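You operate a simulated robot arm through the tools that you are given. There is no shell and no other tool. Be economical: measure what you need, move in short steps, check, and stop when the job is done.

You run a simulated robot arm. Do the job below in one go: nothing can be reset, and whatever is moved stays where it is left.

TASK
Brine the youngest wheel, then the oldest, with the orange brush.
Fine: brush the label faces, turn no wheel; then rinse the brush and put it back. Set down upright: orange brush.

The check looks at the end state, three seconds after you hand in, the way a careful person would. Anything else that was tipped, shoved, dropped, spilled or broken makes it a failure.

THE ROBOT
A 6-joint arm with a two-finger parallel gripper, fixed in place. Base frame: the origin is at the foot of the arm, x ahead of it, y to its left, z up; the work surface is at about z = 88. Readings come in cm, degrees, newtons and seconds.
With the tool pointing down near the work surface it reaches from about 36 to 82 cm from the base axis. Its first joint turns from -166.0 to 166.0 degrees. Payload 3.91 kg.
The TCP is the grasp point between the finger pads, 3 cm short of the fingertips. In the tool frame z runs along the fingers and y along their closing line. The gripper opens to 11 cm. The fingers are 2 cm wide and 1 cm thick; the gripper's body (4.8 by 11.2 cm) begins 5.5 cm behind the TCP.
Orientation is that of the tool frame in the base frame, as a unit quaternion [w, x, y, z]. With the fingers straight down and closing along the base's y, the tool's x points along the base's -x, its y along +y and its z along -z.

THE INTERFACE
- The arm moves only by the tool arm_command. Its argument "deltas" is a list that holds one entry, the list of rows, each a list of 7 numbers: the shift along the tool's x, y, z in cm, then the turn, a rotation vector about the tool's x, y, z in degrees, then the gripper command, from -1 (shut) to 1 (fully open), values between in proportion. In form: [[[dx, dy, dz, ax, ay, az, hand], ...]]. A call has 1 to 12 rows; each row is the pose to reach, as a shift and turn from the pose commanded when the call began, along the tool's axes at that moment. Rows are played at 5 a second. More than 5 cm and 8.6 degrees between two rows, or a gripper value outside its range, and nothing of the call is played. Where a pose cannot be reached the arm comes as near as it can. A force on the tool above 40 N (or 10 N above the force at the start of the call, whichever is more), or a blocked arm, ends the call early, and 0.2 s more pass. Each finger travels about 4.5 cm/s and halts on what it meets, pressing with about 34 N; the grip force reading is that of the motor and also rises with nothing between the fingers. The clock runs only during rows and for 0.2 s after the last one: add rows that repeat a pose to give the fingers time. The reply holds the time, the measured pose of the TCP, the force on the tool along the base axes, the opening and the grip force, in the units named above and with some noise, with the torque about the TCP (base axes, N m) and any sound that the robot's microphone picked up.
- Cameras (640 x 400 px; columns grow to the right, rows downward): "scene" is fixed at [5.6, 65.44, 180.57]; the picture's right is [-0.82, -0.57, 0.00], its down [-0.47, 0.68, -0.56] and it looks along [0.32, -0.46, -0.83] (base axes); focal length 296 px, centre (320, 200). "wrist" rides on the gripper at [7.7, 0.7, -11.4] in the tool frame; the picture's right is [-0.09, 1.00, 0.00], its down [-0.80, -0.07, -0.59] and it looks along [-0.59, -0.05, 0.80] (tool axes); focal length 270 px, centre (320, 200). There is no depth. A picture from a camera that has moved, and an enlarged one, comes with that camera's place and axes in the base frame and with its lens. The place of the scene camera against the robot may be out by one fixed shift of up to 1.2 cm in any direction.
- capture(camera): a new picture of that camera. The clock stands still meanwhile.
- move_column(by): slides the trunk up (or, below 0, down) by that many cm; the arm rides with it, the base frame stays. It gives what a move gives, with no picture.
- inspect(camera, box): a new picture of the part [left, top, right, bottom] of that camera's present view, enlarged. The clock stands still meanwhile.
- job_done(): hands the job in; it is judged then, once.

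Work in short steps. Places have to be worked out from the pictures, the camera data and where the tool is seen: move nearer, look again, correct. Check each grasp and each placing, and mend what went wrong. You have 120 turns and 76 pictures in all, those below and enlarged ones among them. Open the gripper and draw the arm clear of the work before you hand the job in, unless the task says otherwise; then end with one line.

The tools are called as name(argument=value, ...) on one line, values as JSON. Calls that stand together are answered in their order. arm_command: Moves the arm, as the interface text tells. Its arguments: {"type":"object","properties":{"deltas":{"type":"array"}},"required":["deltas"]} The other tools are called the same way: move_column (by) slides the trunk up or down; capture (camera) takes a picture; inspect (camera, box) takes an enlarged picture of a part of a camera's view; job_done () hands the job in.

At the start:

```text
time_s: 0.0
ee_pos: [40.16, 6.93, 132.77]
orientation: [0.0, 0.0, 1.0, 0.0]
wrist_force: [-0.4, -0.1, 0.4]
ft_torque: [0.0, 0.0, 0.0]
grip_width: 10.99
gripper_force: 0.1
trunk travel left (down, up): [-55.0, 6.0]
```

scene: 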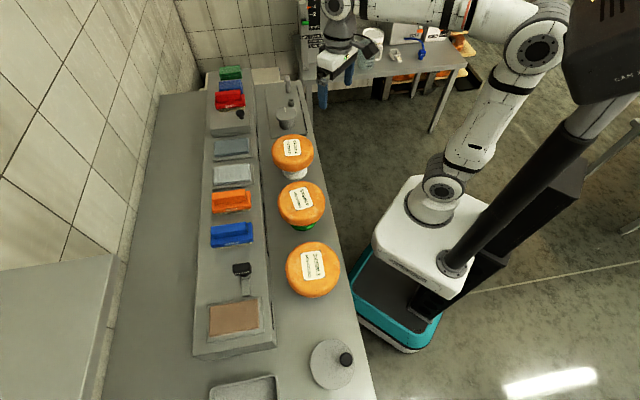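
wrist: 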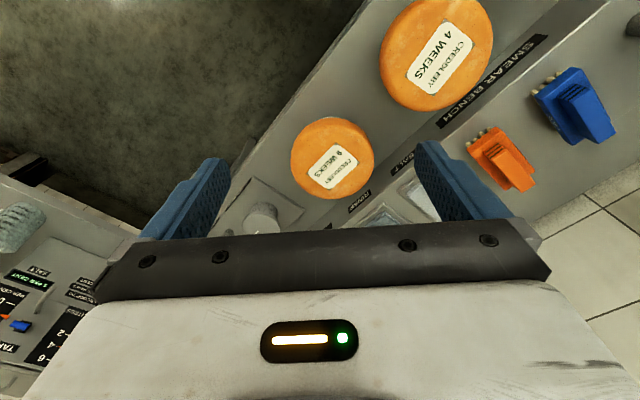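

I start by enlarging the scene view to read labels and identify brushes, brine and rinse basins.

inspect(camera="scene", box=[180, 120, 360, 240])

inspect(camera="scene", box=[180, 230, 390, 400])

inspect(camera="scene", box=[190, 50, 330, 140])

inspect(camera="wrist", box=[240, 0, 640, 240])

```text
3.33 times, centred on (270, 180) of scene
camera zoom: at [5.6, 65.44, 180.57], right [-0.82, -0.57, 0.0], down [-0.47, 0.68, -0.56], along [0.32, -0.46, -0.83], focal length 987 px, centre (487, 267)
```

zoom: 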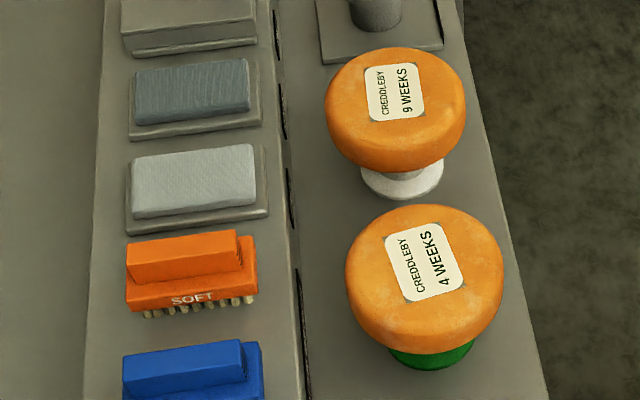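

```text
2.35 times, centred on (285, 315) of scene
camera zoom: at [5.6, 65.44, 180.57], right [-0.82, -0.57, 0.0], down [-0.47, 0.68, -0.56], along [0.32, -0.46, -0.83], focal length 697 px, centre (402, -71)
```

zoom: 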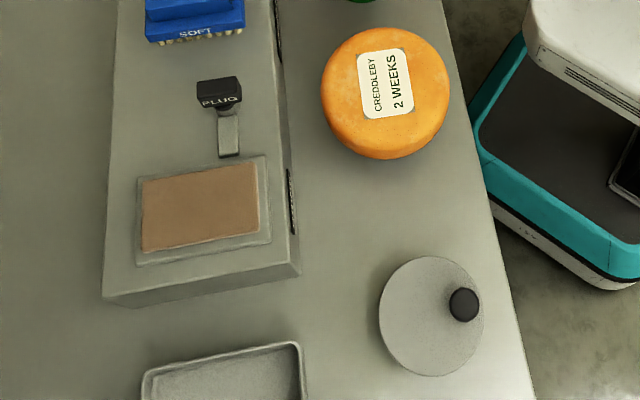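

```text
4.44 times, centred on (260, 95) of scene
camera zoom: at [5.6, 65.44, 180.57], right [-0.82, -0.57, 0.0], down [-0.47, 0.68, -0.56], along [0.32, -0.46, -0.83], focal length 1316 px, centre (587, 667)
```

zoom: 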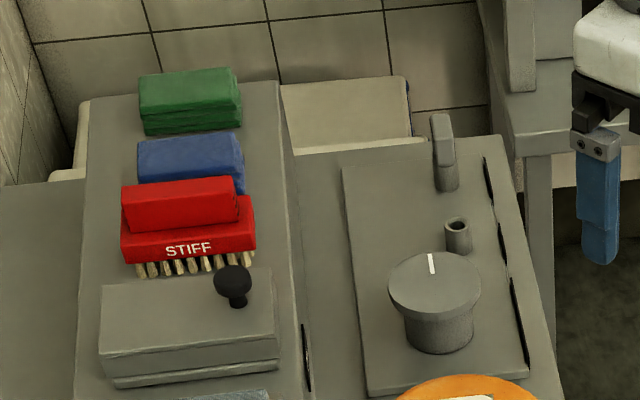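

```text
1.60 times, centred on (440, 120) of wrist
camera zoom: at [32.67, 7.58, 144.2], right [0.09, 1.0, 0.0], down [0.8, -0.07, 0.59], along [0.59, -0.05, -0.8], focal length 432 px, centre (128, 328)
```

zoom: 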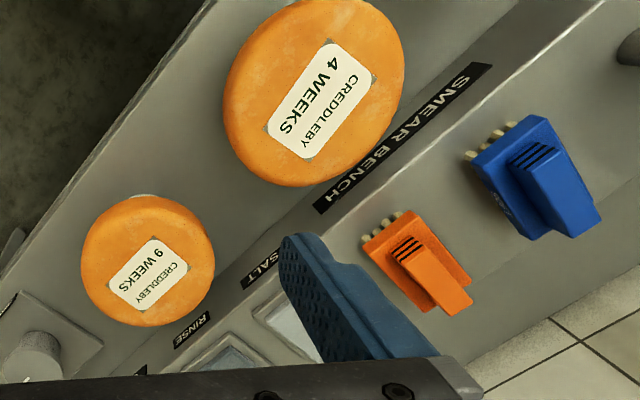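

The two- and nine-week wheels are the youngest and oldest seen so far. Wells lie along the bench; their labels need reading, so I inspect the other corners of the wrist and scene views.

inspect(camera="wrist", box=[0, 170, 160, 400])

inspect(camera="scene", box=[290, 0, 490, 125])

arm_command(deltas=[[[0, 0, 0, 0, 0, -8, 1], [0, 0, 0, 0, 0, -16, 1], [0, 0, 0, 0, 0, -24, 1], [0, 0, 0, 0, 0, -32, 1], [0, 0, 0, 0, 0, -40, 1], [0, 0, 0, 0, 0, -45, 1]]])

capture(camera="wrist")

```text
1.74 times, centred on (80, 285) of wrist
camera zoom: at [32.67, 7.58, 144.2], right [0.09, 1.0, 0.0], down [0.8, -0.07, 0.59], along [0.59, -0.05, -0.8], focal length 470 px, centre (737, 52)
```

zoom: 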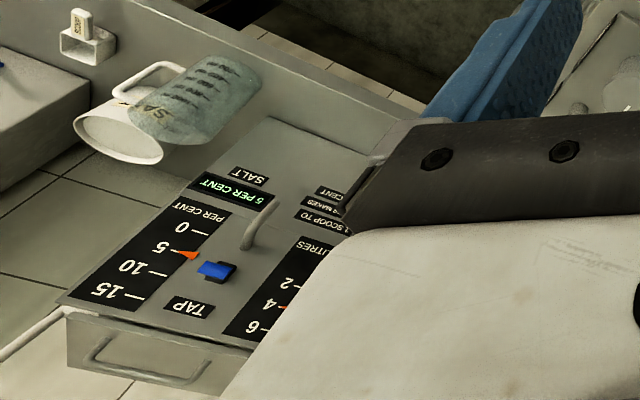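

```text
3.20 times, centred on (390, 62) of scene
camera zoom: at [5.6, 65.44, 180.57], right [-0.82, -0.57, 0.0], down [-0.47, 0.68, -0.56], along [0.32, -0.46, -0.83], focal length 948 px, centre (96, 640)
```

zoom: 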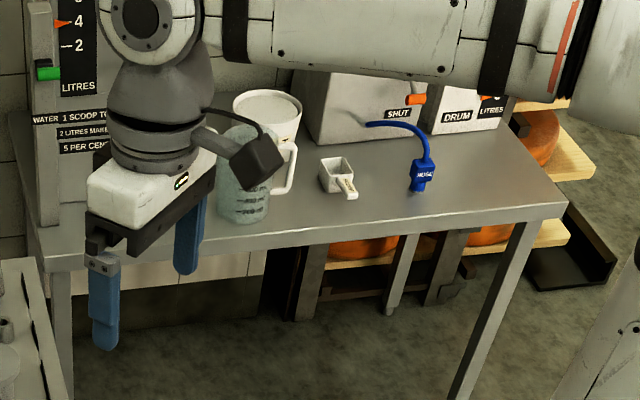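

```text
time_s: 1.4
ee_pos: [40.15, 7.05, 132.74]
orientation: [0.0, -0.383, 0.924, 0.0]
wrist_force: [0.3, -0.3, 0.5]
ft_torque: [0.01, -0.03, 0.01]
grip_width: 11.02
gripper_force: 0.1
trunk travel left (down, up): [-55.0, 6.0]
```

```text
67 pictures are left
camera wrist: at [34.48, 1.95, 144.23], right [-0.64, 0.77, 0.0], down [0.62, 0.52, 0.59], along [0.45, 0.38, -0.8], focal length 270 px, centre (320, 200)
```

wrist: 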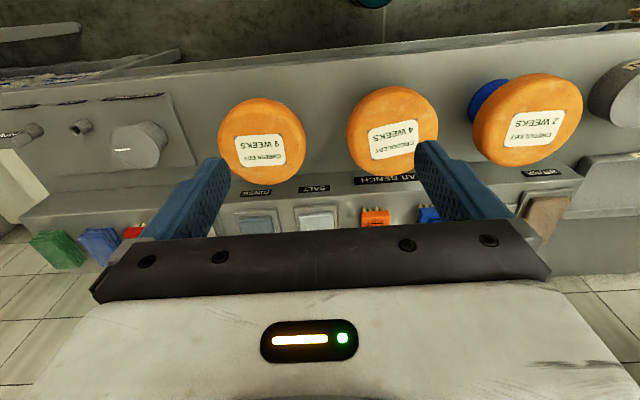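

The labels on the bench edge are visible; I enlarge the left and right ones.

inspect(camera="wrist", box=[460, 130, 640, 250])

inspect(camera="wrist", box=[230, 150, 430, 240])

inspect(camera="wrist", box=[0, 80, 240, 260])

```text
3.33 times, centred on (550, 190) of wrist
camera zoom: at [34.48, 1.95, 144.23], right [-0.64, 0.77, 0.0], down [0.62, 0.52, 0.59], along [0.45, 0.38, -0.8], focal length 901 px, centre (-447, 233)
```

zoom: 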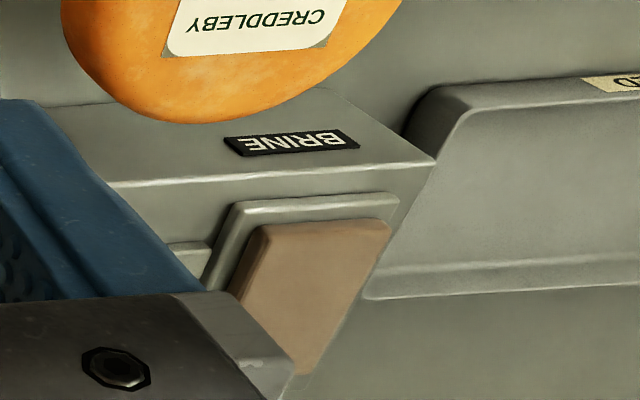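

```text
3.20 times, centred on (330, 195) of wrist
camera zoom: at [34.48, 1.95, 144.23], right [-0.64, 0.77, 0.0], down [0.62, 0.52, 0.59], along [0.45, 0.38, -0.8], focal length 865 px, centre (288, 216)
```

zoom: 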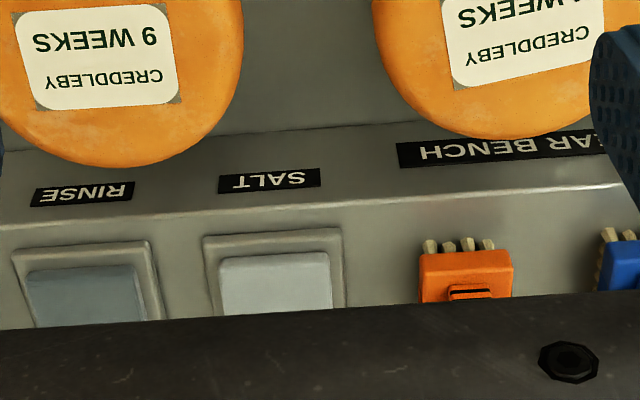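

```text
2.22 times, centred on (120, 170) of wrist
camera zoom: at [34.48, 1.95, 144.23], right [-0.64, 0.77, 0.0], down [0.62, 0.52, 0.59], along [0.45, 0.38, -0.8], focal length 601 px, centre (764, 267)
```

zoom: 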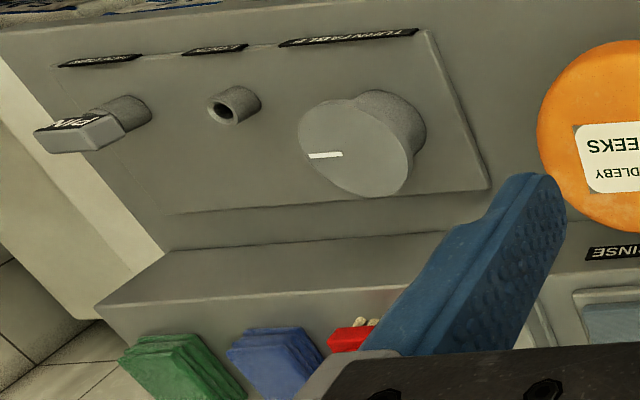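

Brown pad = BRINE, dark pad = RINSE; the wheels stand on pedestals. I move the wrist over toward the orange brush to measure it from nearer.

arm_command(deltas=[[[-3, 0.6, 2.5, 0, 0, 0, 1], [-6, 1.2, 5, 0, 0, 0, 1], [-9, 1.8, 7.5, 0, 0, 0, 1], [-12, 2.4, 10, 0, 0, 0, 1], [-15, 3, 12.5, 0, 0, 0, 1], [-17.6, 3.6, 14.7, 0, 0, 0, 1], [-17.6, 3.6, 14.7, 0, 0, 0, 1]]])

capture(camera="wrist")

capture(camera="scene")

```text
time_s: 3.0
ee_pos: [50.12, 22.03, 117.8]
orientation: [-0.001, -0.383, 0.924, 0.0]
wrist_force: [-0.4, -0.2, 0.2]
ft_torque: [-0.01, -0.01, -0.02]
grip_width: 11.02
gripper_force: 0.1
trunk travel left (down, up): [-55.0, 6.0]
```

```text
63 pictures are left
camera wrist: at [44.35, 16.9, 129.36], right [-0.64, 0.77, 0.0], down [0.62, 0.52, 0.59], along [0.46, 0.38, -0.8], focal length 270 px, centre (320, 200)
```

wrist: 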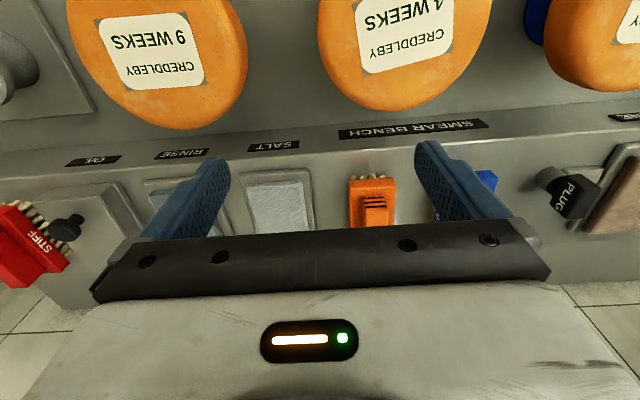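

```text
62 pictures are left
```

scene: 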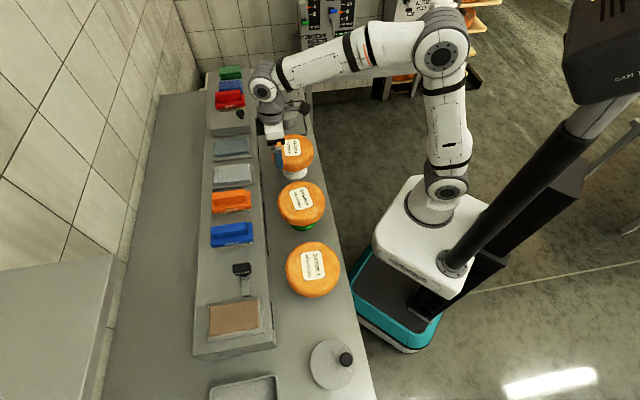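

I enlarge the brush in both views to triangulate its position and size.

inspect(camera="wrist", box=[310, 150, 430, 240])

inspect(camera="scene", box=[195, 175, 275, 225])

```text
4.44 times, centred on (370, 195) of wrist
camera zoom: at [44.35, 16.9, 129.36], right [-0.64, 0.77, 0.0], down [0.62, 0.52, 0.59], along [0.46, 0.38, -0.8], focal length 1201 px, centre (98, 222)
```

zoom: 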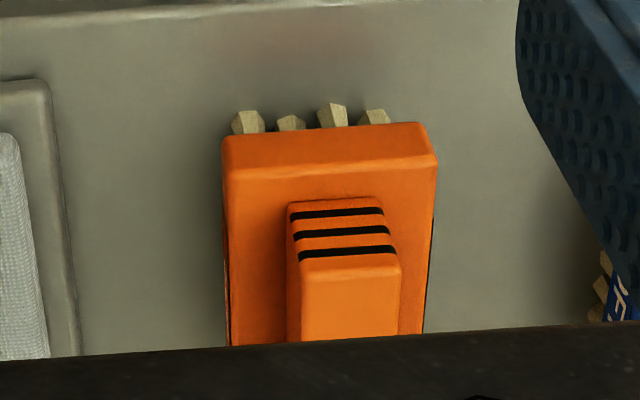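

```text
8.00 times, centred on (235, 200) of scene
camera zoom: at [5.6, 65.44, 180.57], right [-0.82, -0.57, 0.0], down [-0.47, 0.68, -0.56], along [0.32, -0.46, -0.83], focal length 2369 px, centre (1000, 200)
```

zoom: 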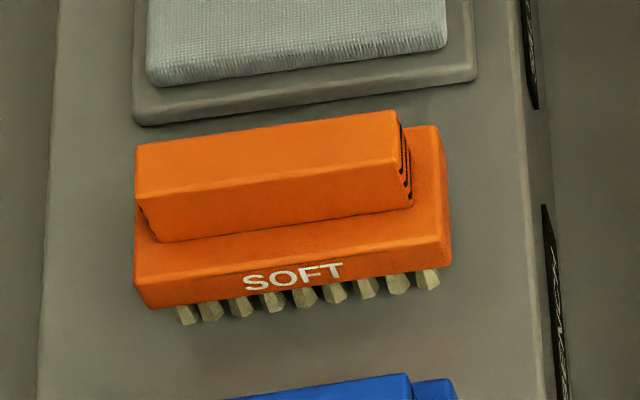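

Triangulating: handle about 2.7 cm wide, 9.9 long along base 45°, centre near (59.0, 38.3), top z≈104.3, body top ≈101.4. I go above it at z 112 and check.

arm_command(deltas=[[[-4.5, 1.3, 0, 0, 0, 0, 1], [-9, 2.6, 0, 0, 0, 0, 1], [-13.5, 4, 2, 0, 0, 0, 1], [-17.78, 5.3, 5.0, 0, 0, 0, 1], [-17.78, 5.3, 5.8, 0, 0, 0, 1], [-17.78, 5.3, 5.8, 0, 0, 0, 1]]])

capture(camera="wrist")

inspect(camera="scene", box=[180, 120, 340, 240])

```text
refused: row 3 steps farther than a row can; nothing moved
```

```text
59 pictures are left
camera wrist: at [44.35, 16.9, 129.36], right [-0.64, 0.77, 0.0], down [0.62, 0.52, 0.59], along [0.46, 0.38, -0.8], focal length 270 px, centre (320, 200)
```

wrist: 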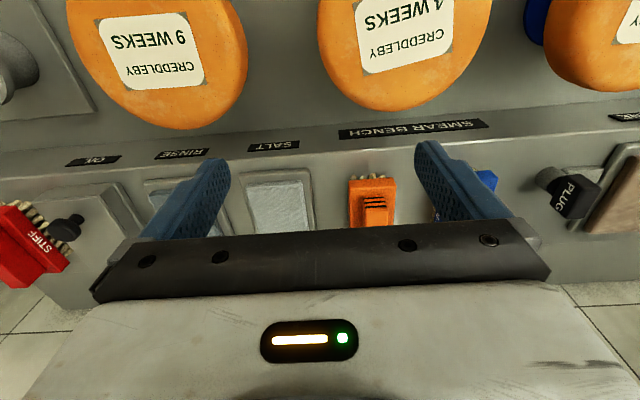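

```text
3.33 times, centred on (260, 180) of scene
camera zoom: at [5.6, 65.44, 180.57], right [-0.82, -0.57, 0.0], down [-0.47, 0.68, -0.56], along [0.32, -0.46, -0.83], focal length 987 px, centre (520, 267)
```

zoom: 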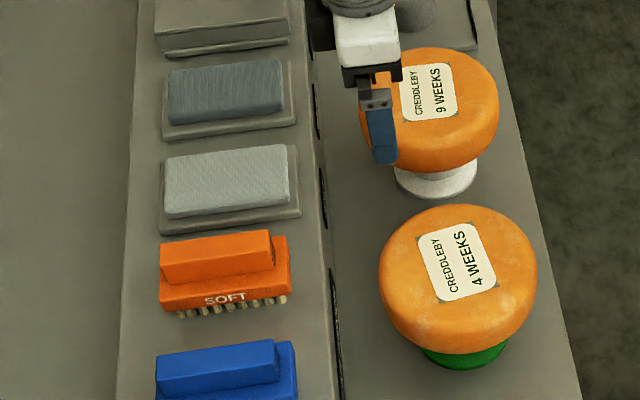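

Refused for a step slightly over 5 cm; I resend with smaller steps.

arm_command(deltas=[[[-4, 1.2, 0.5, 0, 0, 0, 1], [-8, 2.4, 1, 0, 0, 0, 1], [-12, 3.6, 2, 0, 0, 0, 1], [-15, 4.5, 4.0, 0, 0, 0, 1], [-17.78, 5.3, 5.8, 0, 0, 0, 1], [-17.78, 5.3, 5.8, 0, 0, 0, 1]]])

capture(camera="wrist")

inspect(camera="scene", box=[180, 140, 320, 230])

```text
time_s: 4.4
ee_pos: [59.09, 38.39, 112.2]
orientation: [0.0, -0.383, 0.924, 0.0]
wrist_force: [0.5, 0.2, 0.8]
ft_torque: [0.03, 0.0, -0.02]
grip_width: 11.02
gripper_force: 0.1
trunk travel left (down, up): [-55.0, 6.0]
```

```text
57 pictures are left
camera wrist: at [53.29, 33.27, 123.75], right [-0.64, 0.77, 0.0], down [0.62, 0.52, 0.59], along [0.46, 0.38, -0.8], focal length 270 px, centre (320, 200)
```

wrist: 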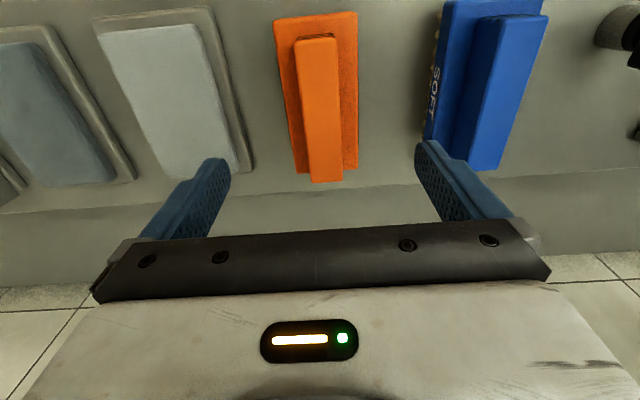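

```text
4.44 times, centred on (250, 185) of scene
camera zoom: at [5.6, 65.44, 180.57], right [-0.82, -0.57, 0.0], down [-0.47, 0.68, -0.56], along [0.32, -0.46, -0.83], focal length 1316 px, centre (631, 267)
```

zoom: 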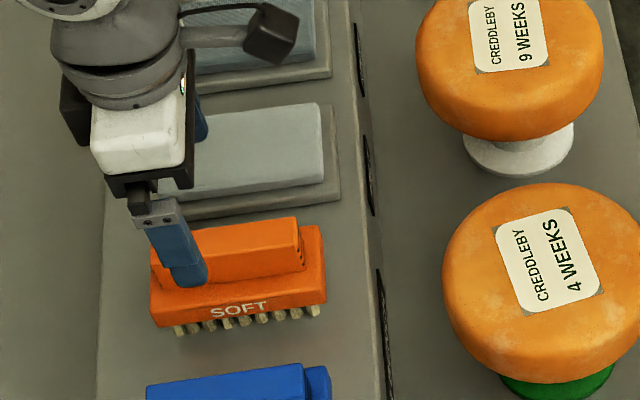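

The brush centre agrees with the TCP position within 0.3 cm. I narrow the gripper to about 5 cm and descend over the handle to z≈105.5, then look.

arm_command(deltas=[[[0, 0, 0, 0, 0, 0, -0.1], [0, 0, 0, 0, 0, 0, -0.1], [0, 0, 0, 0, 0, 0, -0.1], [0, 0, 0, 0, 0, 0, -0.1], [0, 0, 2.5, 0, 0, 0, -0.1], [0, 0, 4.5, 0, 0, 0, -0.1], [0, 0, 6.0, 0, 0, 0, -0.1], [0, 0, 6.7, 0, 0, 0, -0.1], [0, 0, 6.7, 0, 0, 0, -0.1]]])

inspect(camera="wrist", box=[160, 0, 480, 240])

inspect(camera="scene", box=[190, 160, 290, 230])

```text
time_s: 6.4
ee_pos: [59.04, 38.26, 105.45]
orientation: [0.0, -0.382, 0.924, 0.0]
wrist_force: [0.2, -0.6, 0.6]
ft_torque: [-0.01, 0.02, -0.02]
grip_width: 4.95
gripper_force: 0.1
trunk travel left (down, up): [-55.0, 6.0]
```

```text
1.67 times, centred on (320, 120) of wrist
camera zoom: at [53.19, 33.21, 116.95], right [-0.64, 0.77, 0.0], down [0.62, 0.52, 0.59], along [0.46, 0.38, -0.8], focal length 450 px, centre (320, 333)
```

zoom: 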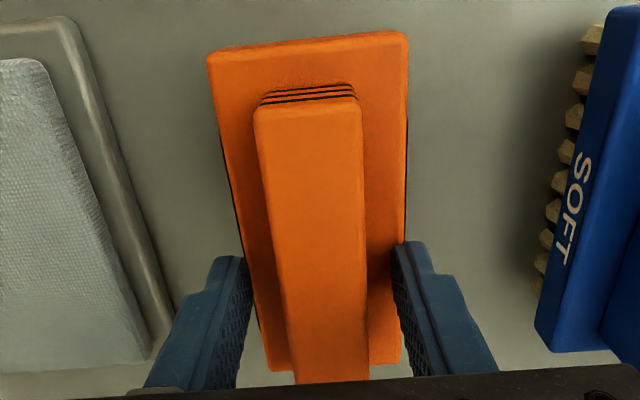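

```text
5.71 times, centred on (240, 195) of scene
camera zoom: at [5.6, 65.44, 180.57], right [-0.82, -0.57, 0.0], down [-0.47, 0.68, -0.56], along [0.32, -0.46, -0.83], focal length 1692 px, centre (777, 229)
```

zoom: 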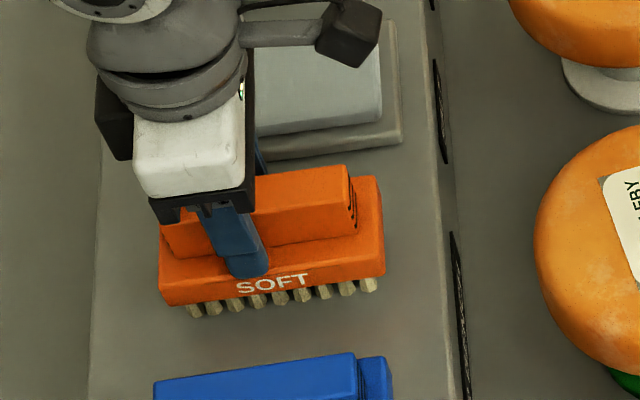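

Fingers straddle the handle but sit about 1 cm toward its far end. I shift 0.8 cm nearer, lower gently to about 0.3 cm above the body, and close.

arm_command(deltas=[[[0.8, 0, 0, 0, 0, 0, -0.1], [0.8, 0, 0.3, 0, 0, 0, -0.1], [0.8, 0, 0.6, 0, 0, 0, -0.1], [0.8, 0, 0.6, 0, 0, 0, -0.5], [0.8, 0, 0.6, 0, 0, 0, -1], [0.8, 0, 0.6, 0, 0, 0, -1], [0.8, 0, 0.6, 0, 0, 0, -1], [0.8, 0, 0.6, 0, 0, 0, -1]]])

inspect(camera="scene", box=[190, 160, 290, 230])

```text
time_s: 8.2
ee_pos: [58.26, 37.66, 105.08]
orientation: [0.003, -0.383, 0.924, 0.001]
wrist_force: [4.8, 2.8, 35.9]
ft_torque: [-0.03, 0.08, 0.07]
grip_width: 2.57
gripper_force: 34.2
trunk travel left (down, up): [-55.0, 6.0]
```

```text
5.71 times, centred on (240, 195) of scene
camera zoom: at [5.6, 65.44, 180.57], right [-0.82, -0.57, 0.0], down [-0.47, 0.68, -0.56], along [0.32, -0.46, -0.83], focal length 1692 px, centre (777, 229)
```

zoom: 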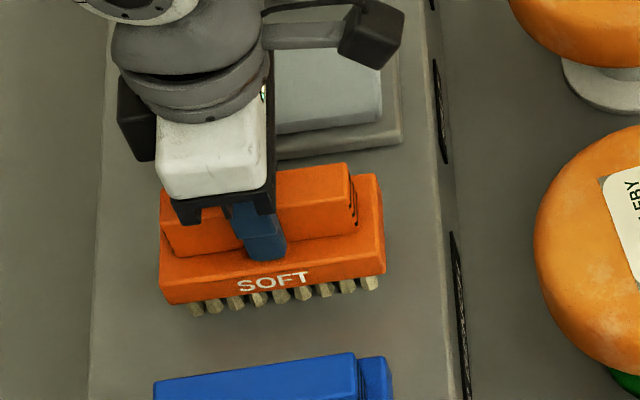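

Grasped: width 2.57, grip 34 N, fingertips on the body top (z 102). I lift straight up and check.

arm_command(deltas=[[[0, 0, -0.5, 0, 0, 0, -1], [0, 0, -1.5, 0, 0, 0, -1], [0, 0, -4, 0, 0, 0, -1], [0, 0, -8, 0, 0, 0, -1], [0, 0, -12, 0, 0, 0, -1], [0, 0, -15, 0, 0, 0, -1], [0, 0, -15, 0, 0, 0, -1]]])

capture(camera="scene")

```text
time_s: 9.8
ee_pos: [58.45, 37.85, 119.85]
orientation: [0.0, -0.382, 0.924, 0.0]
wrist_force: [0.1, 0.5, 0.5]
ft_torque: [0.02, -0.01, 0.0]
grip_width: 0.0
gripper_force: 33.5
trunk travel left (down, up): [-55.0, 6.0]
```

```text
52 pictures are left
```

scene: 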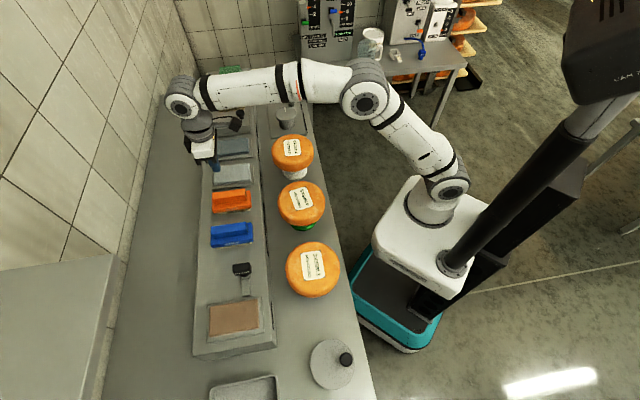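

Grip width is 0: the handle slipped out. I check where the brush is now.

inspect(camera="scene", box=[180, 140, 290, 230])

capture(camera="wrist")

```text
4.44 times, centred on (235, 185) of scene
camera zoom: at [5.6, 65.44, 180.57], right [-0.82, -0.57, 0.0], down [-0.47, 0.68, -0.56], along [0.32, -0.46, -0.83], focal length 1316 px, centre (698, 267)
```

zoom: 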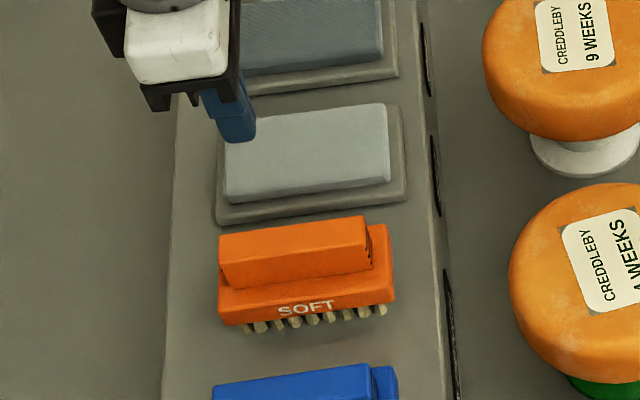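

```text
50 pictures are left
camera wrist: at [52.68, 32.69, 131.31], right [-0.64, 0.77, 0.0], down [0.62, 0.52, 0.59], along [0.46, 0.38, -0.8], focal length 270 px, centre (320, 200)
```

wrist: 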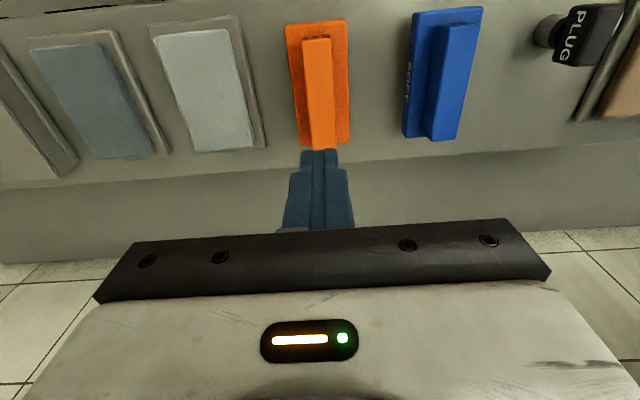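

The brush stayed in place, unmoved. I retry without pressing down: open to 5 cm, descend to z≈105.35, close with time, then lift only slightly.

arm_command(deltas=[[[0, 0, 0, 0, 0, 0, -0.1], [0, 0, 3, 0, 0, 0, -0.1], [0, 0, 6, 0, 0, 0, -0.1], [0, 0, 9, 0, 0, 0, -0.1], [0, 0, 12, 0, 0, 0, -0.1], [0, 0, 13.5, 0, 0, 0, -0.1], [0, 0, 14.5, 0, 0, 0, -0.1], [0, 0, 14.5, 0, 0, 0, -0.1], [0, 0, 14.5, 0, 0, 0, -0.1]]])

arm_command(deltas=[[[0, 0, 0, 0, 0, 0, -1], [0, 0, 0, 0, 0, 0, -1], [0, 0, 0, 0, 0, 0, -1], [0, 0, 0, 0, 0, 0, -1], [0, 0, 0, 0, 0, 0, -1], [0, 0, 0, 0, 0, 0, -1]]])

inspect(camera="wrist", box=[200, 0, 440, 240])

```text
time_s: 11.8
ee_pos: [58.46, 37.76, 105.45]
orientation: [0.0, -0.383, 0.924, 0.0]
wrist_force: [-0.5, -0.2, 0.1]
ft_torque: [-0.01, 0.01, -0.01]
grip_width: 4.94
gripper_force: 0.0
trunk travel left (down, up): [-55.0, 6.0]
```

```text
time_s: 13.2
ee_pos: [58.48, 37.62, 105.31]
orientation: [-0.001, -0.384, 0.923, 0.0]
wrist_force: [1.5, 0.2, 0.0]
ft_torque: [0.04, -0.02, 0.02]
grip_width: 2.58
gripper_force: 33.8
trunk travel left (down, up): [-55.0, 6.0]
```

```text
1.67 times, centred on (320, 120) of wrist
camera zoom: at [52.65, 32.64, 116.86], right [-0.64, 0.77, 0.0], down [0.62, 0.52, 0.59], along [0.46, 0.38, -0.8], focal length 450 px, centre (320, 333)
```

zoom: 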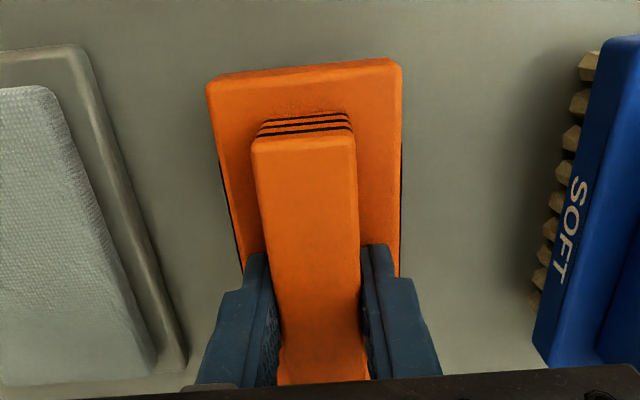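

Clean grip at width 2.58 with no vertical load. I lift slowly by 1 cm and read the forces.

arm_command(deltas=[[[0, 0, -0.1, 0, 0, 0, -1], [0, 0, -0.2, 0, 0, 0, -1], [0, 0, -0.4, 0, 0, 0, -1], [0, 0, -0.7, 0, 0, 0, -1], [0, 0, -1, 0, 0, 0, -1], [0, 0, -1, 0, 0, 0, -1]]])

inspect(camera="scene", box=[190, 160, 290, 230])

```text
time_s: 14.6
ee_pos: [58.37, 37.79, 106.37]
orientation: [0.0, -0.383, 0.924, 0.0]
wrist_force: [0.5, -0.3, -2.1]
ft_torque: [0.02, 0.02, 0.02]
grip_width: 2.55
gripper_force: 34.0
trunk travel left (down, up): [-55.0, 6.0]
```

```text
5.71 times, centred on (240, 195) of scene
camera zoom: at [5.6, 65.44, 180.57], right [-0.82, -0.57, 0.0], down [-0.47, 0.68, -0.56], along [0.32, -0.46, -0.83], focal length 1692 px, centre (777, 229)
```

zoom: 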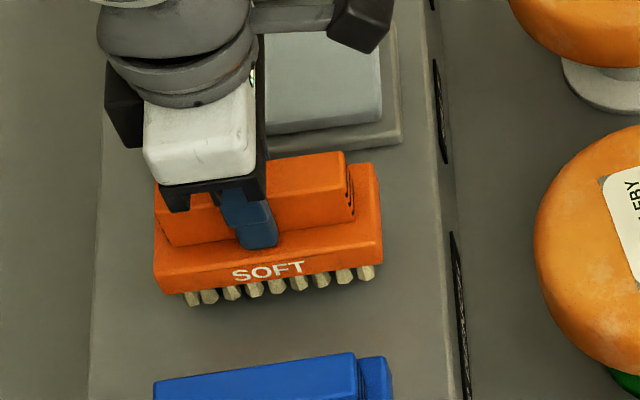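

The brush is held (2.1 N weight). I lift on at moderate speed to about z 120.

arm_command(deltas=[[[0, 0, -0.7, 0, 0, 0, -1], [0, 0, -2, 0, 0, 0, -1], [0, 0, -3.5, 0, 0, 0, -1], [0, 0, -5, 0, 0, 0, -1], [0, 0, -6.5, 0, 0, 0, -1], [0, 0, -8, 0, 0, 0, -1], [0, 0, -9.5, 0, 0, 0, -1], [0, 0, -11, 0, 0, 0, -1], [0, 0, -12.5, 0, 0, 0, -1], [0, 0, -13.5, 0, 0, 0, -1], [0, 0, -13.5, 0, 0, 0, -1]]])

capture(camera="wrist")

inspect(camera="scene", box=[160, 100, 300, 200])

```text
time_s: 17.0
ee_pos: [58.49, 37.8, 119.93]
orientation: [0.0, -0.382, 0.924, 0.0]
wrist_force: [-0.7, -1.0, -1.8]
ft_torque: [-0.01, -0.02, -0.01]
grip_width: 2.59
gripper_force: 33.9
trunk travel left (down, up): [-55.0, 6.0]
```

```text
47 pictures are left
camera wrist: at [52.65, 32.71, 131.42], right [-0.64, 0.77, 0.0], down [0.62, 0.52, 0.59], along [0.46, 0.38, -0.8], focal length 270 px, centre (320, 200)
```

wrist: 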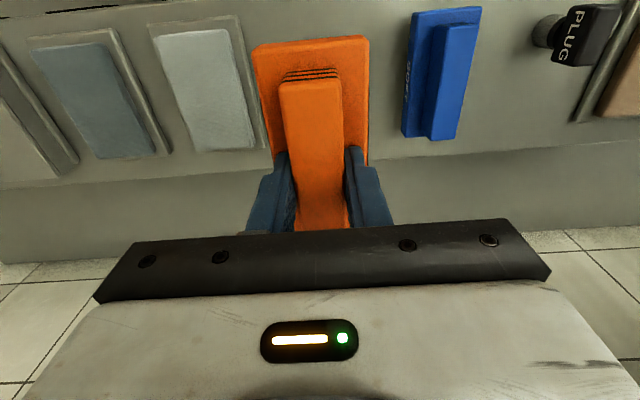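

```text
4.00 times, centred on (230, 150) of scene
camera zoom: at [5.6, 65.44, 180.57], right [-0.82, -0.57, 0.0], down [-0.47, 0.68, -0.56], along [0.32, -0.46, -0.83], focal length 1184 px, centre (680, 400)
```

zoom: 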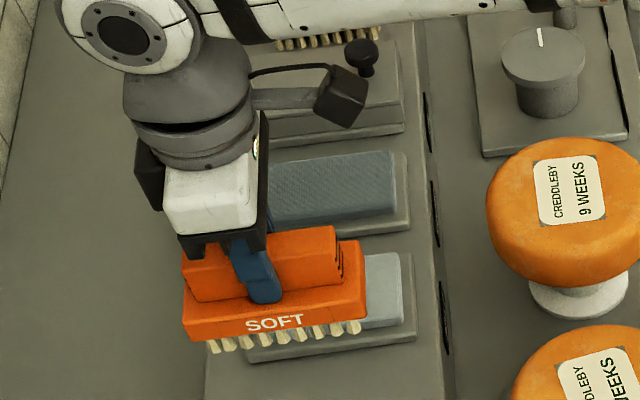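

Held level. The BRINE pad lies about 35.5 cm along the bench (tool +y), centre ≈(33.9, 63.5). I move there at height.

arm_command(deltas=[[[0, 1.5, 0, 0, 0, 0, -1], [0, 4.5, 0, 0, 0, 0, -1], [0, 8, 0, 0, 0, 0, -1], [0, 11.5, 0, 0, 0, 0, -1], [0, 15, 0, 0, 0, 0, -1], [0, 18.5, 0, 0, 0, 0, -1], [0, 22, 0, 0, 0, 0, -1], [0, 25.5, 0, 0, 0, 0, -1], [0, 29, 0, 0, 0, 0, -1], [0, 32.5, 0, 0, 0, 0, -1], [0, 34.8, 0, 0, 0, 0, -1], [0, 35.5, 0, 0, 0, 0, -1]]])

capture(camera="wrist")

capture(camera="scene")

```text
time_s: 19.6
ee_pos: [33.26, 62.89, 119.94]
orientation: [0.0, -0.383, 0.924, 0.0]
wrist_force: [-0.3, 0.2, -0.5]
ft_torque: [0.03, 0.01, -0.01]
grip_width: 2.57
gripper_force: 34.2
trunk travel left (down, up): [-55.0, 6.0]
```

```text
45 pictures are left
camera wrist: at [27.47, 57.8, 131.35], right [-0.64, 0.77, 0.0], down [0.62, 0.52, 0.59], along [0.46, 0.38, -0.8], focal length 270 px, centre (320, 200)
```

wrist: 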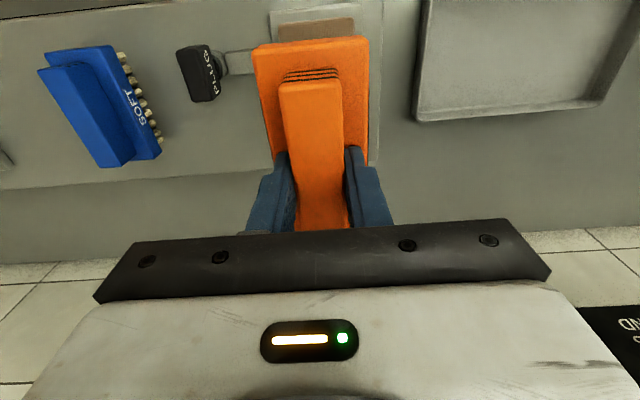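

```text
44 pictures are left
```

scene: 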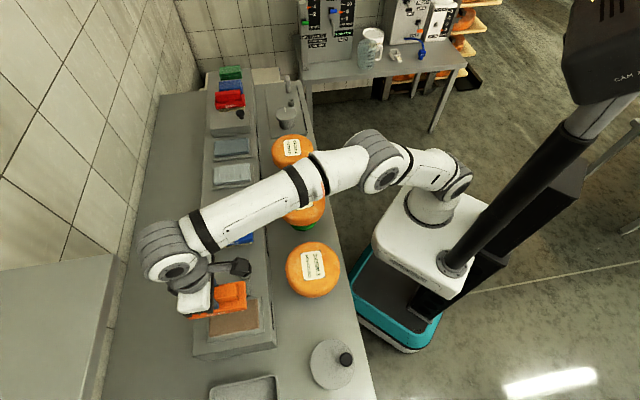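

Aligned over the brine pad laterally. I descend to z 109, then feel for contact gently.

arm_command(deltas=[[[0, 0, 1, 0, 0, 0, -1], [0, 0, 3, 0, 0, 0, -1], [0, 0, 5.5, 0, 0, 0, -1], [0, 0, 8, 0, 0, 0, -1], [0, 0, 9.5, 0, 0, 0, -1], [0, 0, 10, 0, 0, 0, -1], [0, 0, 10, 0, 0, 0, -1]]])

inspect(camera="scene", box=[170, 260, 310, 360])

```text
time_s: 21.2
ee_pos: [33.35, 62.87, 109.81]
orientation: [0.0, -0.383, 0.924, 0.0]
wrist_force: [-0.1, 0.2, -1.9]
ft_torque: [0.04, 0.01, -0.01]
grip_width: 2.53
gripper_force: 33.8
trunk travel left (down, up): [-55.0, 6.0]
```

```text
4.00 times, centred on (240, 310) of scene
camera zoom: at [5.6, 65.44, 180.57], right [-0.82, -0.57, 0.0], down [-0.47, 0.68, -0.56], along [0.32, -0.46, -0.83], focal length 1184 px, centre (640, -240)
```

zoom: 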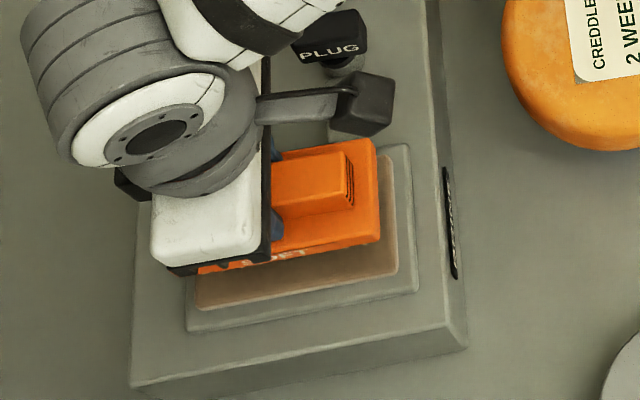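

Good alignment. I descend 2 cm in small rows and read the force.

arm_command(deltas=[[[0, 0, 0.5, 0, 0, 0, -1], [0, 0, 1.0, 0, 0, 0, -1], [0, 0, 1.5, 0, 0, 0, -1], [0, 0, 1.9, 0, 0, 0, -1], [0, 0, 1.9, 0, 0, 0, -1]]])

arm_command(deltas=[[[0, 0, 0.3, 0, 0, 0, -1], [0, 0, 0.5, 0, 0, 0, -1], [0, 0, 0.5, 0, 0, 0, -1]]])

```text
time_s: 22.4
ee_pos: [33.36, 62.78, 108.11]
orientation: [0.002, -0.383, 0.924, 0.002]
wrist_force: [2.5, 4.3, 15.8]
ft_torque: [-0.5, 0.35, -0.05]
grip_width: 2.57
gripper_force: 34.1
trunk travel left (down, up): [-55.0, 6.0]
```

```text
time_s: 23.2
ee_pos: [33.4, 62.9, 108.03]
orientation: [0.003, -0.382, 0.924, 0.003]
wrist_force: [-2.5, -1.6, 10.4]
ft_torque: [-0.76, 0.41, 0.0]
grip_width: 2.57
gripper_force: 34.1
trunk travel left (down, up): [-55.0, 6.0]
stopped in row 3: the force on the tool passed its limit at 41 N (the readings are from after the stop); the commanded pose is now the measured one
```

Contact with the brine pad at TCP z≈108.1. I do two short gentle wipes there to load the brush, then lift.

arm_command(deltas=[[[0, 0, 0, 0, 0, 0, -1], [0.5, 0, 0, 0, 0, 0, -1], [1, 0, 0, 0, 0, 0, -1], [0.5, 0, 0, 0, 0, 0, -1], [0, 0, 0, 0, 0, 0, -1], [-0.5, 0, 0, 0, 0, 0, -1], [-1, 0, 0, 0, 0, 0, -1], [-0.5, 0, 0, 0, 0, 0, -1], [0, 0, 0, 0, 0, 0, -1]]])

arm_command(deltas=[[[0, 0, -0.5, 0, 0, 0, -1], [0, 0, -1.5, 0, 0, 0, -1], [0, 0, -3.5, 0, 0, 0, -1], [0, 0, -6, 0, 0, 0, -1], [0, 0, -8.5, 0, 0, 0, -1], [0, 0, -11, 0, 0, 0, -1], [0, 0, -12, 0, 0, 0, -1], [0, 0, -12, 0, 0, 0, -1]]])

capture(camera="wrist")

inspect(camera="scene", box=[150, 230, 360, 380])

```text
time_s: 25.2
ee_pos: [33.42, 62.97, 107.99]
orientation: [0.004, -0.383, 0.924, 0.003]
wrist_force: [7.4, 6.4, 24.9]
ft_torque: [-0.67, 0.35, 0.09]
grip_width: 2.6
gripper_force: 33.9
trunk travel left (down, up): [-55.0, 6.0]
```

```text
time_s: 27.0
ee_pos: [33.41, 62.95, 119.89]
orientation: [0.004, -0.383, 0.924, 0.002]
wrist_force: [0.5, -0.1, -2.2]
ft_torque: [0.01, -0.01, -0.02]
grip_width: 2.59
gripper_force: 33.5
trunk travel left (down, up): [-55.0, 6.0]
```

```text
42 pictures are left
camera wrist: at [27.54, 57.78, 131.28], right [-0.64, 0.77, 0.0], down [0.61, 0.51, 0.6], along [0.46, 0.39, -0.8], focal length 270 px, centre (320, 200)
```

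wrist: 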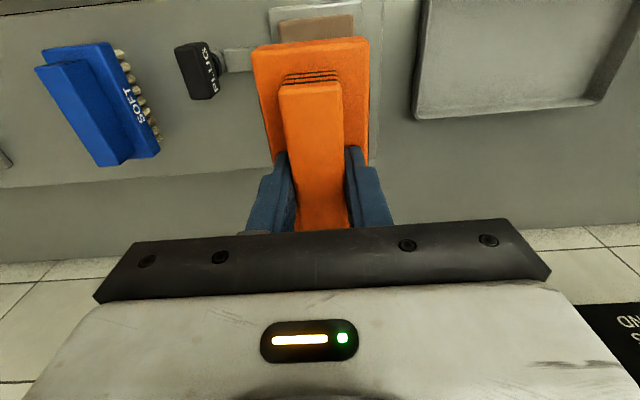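

```text
2.67 times, centred on (255, 305) of scene
camera zoom: at [5.6, 65.44, 180.57], right [-0.82, -0.57, 0.0], down [-0.47, 0.68, -0.56], along [0.32, -0.46, -0.83], focal length 790 px, centre (493, -80)
```

zoom: 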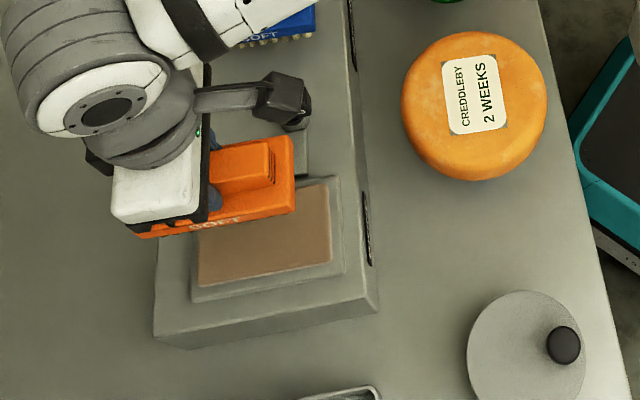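

Brush loaded. I now bring the arm toward the 2-week wheel, slightly higher (z≈124) and short of it, to look down at it with the wrist camera.

arm_command(deltas=[[[1, -0.3, -1, 0, 0, 0, -1], [3.5, -1.2, -2.5, 0, 0, 0, -1], [6.5, -2.2, -4, 0, 0, 0, -1], [9.5, -3.3, -4, 0, 0, 0, -1], [12.5, -4.3, -4, 0, 0, 0, -1], [15.5, -5.4, -4, 0, 0, 0, -1], [18.5, -6.4, -4, 0, 0, 0, -1], [21.5, -7.4, -4, 0, 0, 0, -1], [24, -8.3, -4, 0, 0, 0, -1], [25.5, -8.8, -4, 0, 0, 0, -1], [26, -9, -4, 0, 0, 0, -1], [26, -9, -4, 0, 0, 0, -1]]])

capture(camera="wrist")

capture(camera="scene")

```text
time_s: 29.6
ee_pos: [21.37, 38.04, 123.72]
orientation: [0.002, -0.382, 0.924, 0.003]
wrist_force: [-0.4, -0.2, -2.0]
ft_torque: [-0.03, 0.03, -0.02]
grip_width: 2.56
gripper_force: 33.6
trunk travel left (down, up): [-55.0, 6.0]
```

```text
40 pictures are left
camera wrist: at [15.47, 33.01, 135.09], right [-0.64, 0.77, 0.0], down [0.61, 0.51, 0.6], along [0.46, 0.39, -0.8], focal length 270 px, centre (320, 200)
```

wrist: 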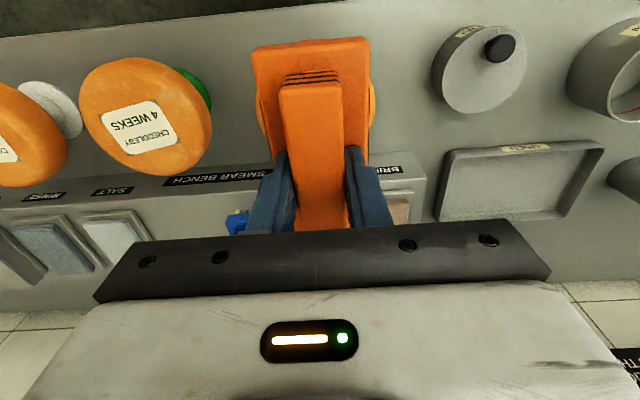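

```text
39 pictures are left
```

scene: 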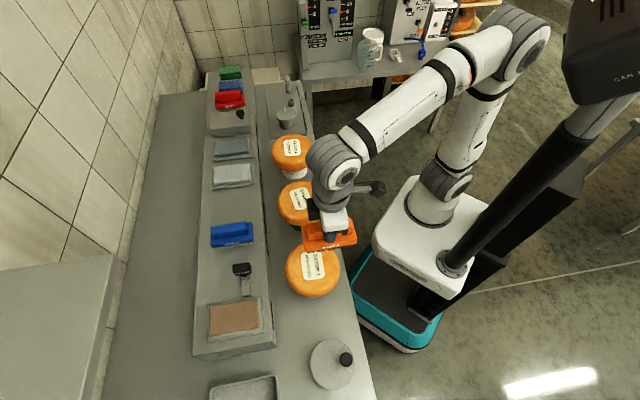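

The brush hides the wheel. I shift 12 cm sideways to see its face and side directly.

arm_command(deltas=[[[0, -2, 0, 0, 0, 0, -1], [0, -5, 0, 0, 0, 0, -1], [0, -8, 0, 0, 0, 0, -1], [0, -11, 0, 0, 0, 0, -1], [0, -12, 0, 0, 0, 0, -1], [0, -12, 0, 0, 0, 0, -1]]])

capture(camera="wrist")

inspect(camera="scene", box=[260, 220, 380, 310])

```text
time_s: 31.0
ee_pos: [29.91, 29.67, 123.6]
orientation: [0.002, -0.383, 0.924, 0.002]
wrist_force: [-0.7, -0.7, -2.0]
ft_torque: [-0.02, 0.0, -0.04]
grip_width: 2.58
gripper_force: 34.3
trunk travel left (down, up): [-55.0, 6.0]
```

```text
38 pictures are left
camera wrist: at [24.03, 24.48, 135.06], right [-0.64, 0.77, 0.0], down [0.61, 0.51, 0.6], along [0.46, 0.39, -0.8], focal length 270 px, centre (320, 200)
```

wrist: 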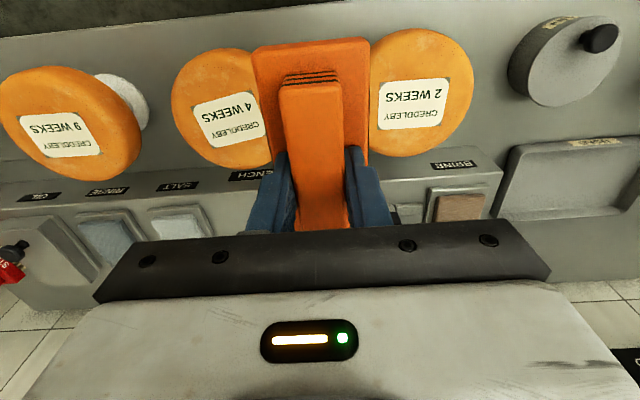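

```text
4.44 times, centred on (320, 265) of scene
camera zoom: at [5.6, 65.44, 180.57], right [-0.82, -0.57, 0.0], down [-0.47, 0.68, -0.56], along [0.32, -0.46, -0.83], focal length 1316 px, centre (320, -89)
```

zoom: 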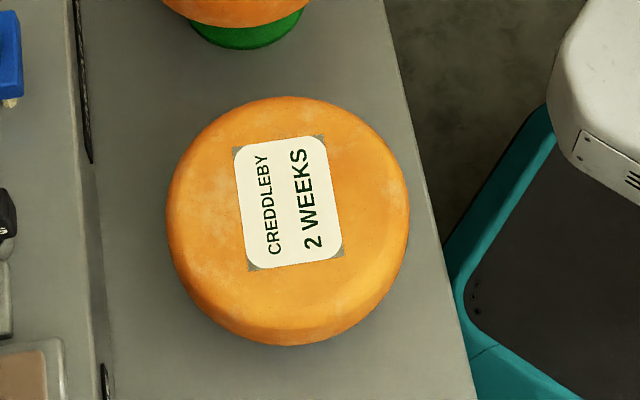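

Label centre of the 2-week wheel ≈(24.8, 41), face z≈100–102; the 9-week ≈(58.9, 6.8), z≈99.4. I place the brush over the 2-week face (brush centre on wheel centre) and lower to z 113.

arm_command(deltas=[[[-1, 2, 0, 0, 0, 0, -1], [-2.5, 5, 0, 0, 0, 0, -1], [-4, 8.5, 0, 0, 0, 0, -1], [-5, 11, 0, 0, 0, 0, -1], [-5, 11.4, 1, 0, 0, 0, -1], [-5, 11.4, 3.5, 0, 0, 0, -1], [-5, 11.4, 6, 0, 0, 0, -1], [-5, 11.4, 8.5, 0, 0, 0, -1], [-5, 11.4, 10.5, 0, 0, 0, -1], [-5, 11.4, 10.6, 0, 0, 0, -1]]])

inspect(camera="scene", box=[240, 200, 400, 320])

capture(camera="wrist")

```text
time_s: 33.2
ee_pos: [25.32, 41.21, 113.06]
orientation: [0.003, -0.382, 0.924, 0.002]
wrist_force: [0.8, 1.1, -2.0]
ft_torque: [0.01, 0.01, -0.03]
grip_width: 2.57
gripper_force: 34.0
trunk travel left (down, up): [-55.0, 6.0]
```

```text
3.33 times, centred on (320, 260) of scene
camera zoom: at [5.6, 65.44, 180.57], right [-0.82, -0.57, 0.0], down [-0.47, 0.68, -0.56], along [0.32, -0.46, -0.83], focal length 987 px, centre (320, 0)
```

zoom: 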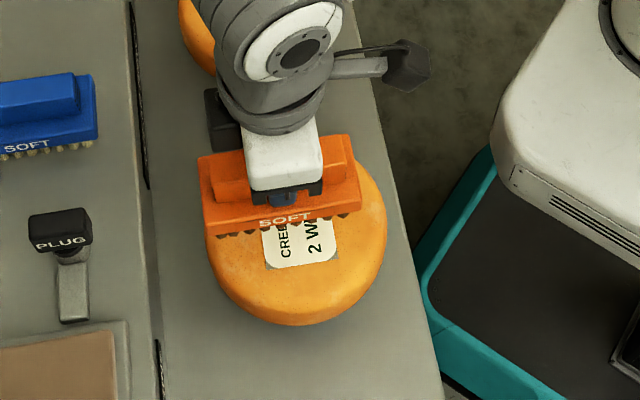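

```text
35 pictures are left
camera wrist: at [19.48, 36.14, 124.49], right [-0.64, 0.77, 0.0], down [0.61, 0.51, 0.6], along [0.46, 0.39, -0.8], focal length 270 px, centre (320, 200)
```

wrist: 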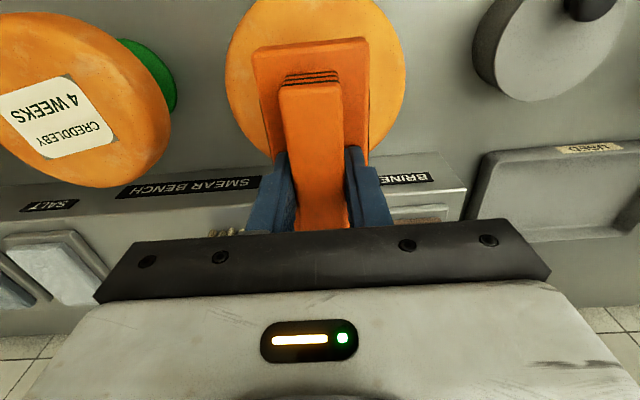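

Bristles look wet. The brush is ~1 cm too far from the robot; I shift back 1 cm and lower to z 110.

arm_command(deltas=[[[0.5, 0, 0.5, 0, 0, 0, -1], [1, 0, 1.2, 0, 0, 0, -1], [1, 0, 2, 0, 0, 0, -1], [1, 0, 2.7, 0, 0, 0, -1], [1, 0, 3, 0, 0, 0, -1], [1, 0, 3, 0, 0, 0, -1]]])

inspect(camera="scene", box=[260, 210, 380, 310])

```text
time_s: 34.6
ee_pos: [24.58, 40.59, 110.05]
orientation: [0.003, -0.383, 0.924, 0.002]
wrist_force: [-0.2, -0.1, -1.7]
ft_torque: [0.01, -0.02, -0.01]
grip_width: 2.56
gripper_force: 34.1
trunk travel left (down, up): [-55.0, 6.0]
```

```text
4.00 times, centred on (320, 260) of scene
camera zoom: at [5.6, 65.44, 180.57], right [-0.82, -0.57, 0.0], down [-0.47, 0.68, -0.56], along [0.32, -0.46, -0.83], focal length 1184 px, centre (320, -40)
```

zoom: 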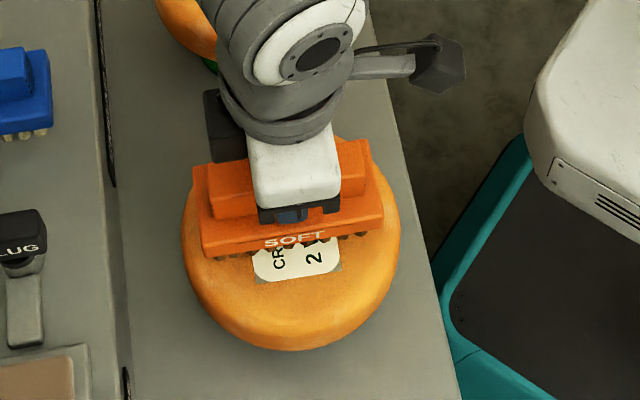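

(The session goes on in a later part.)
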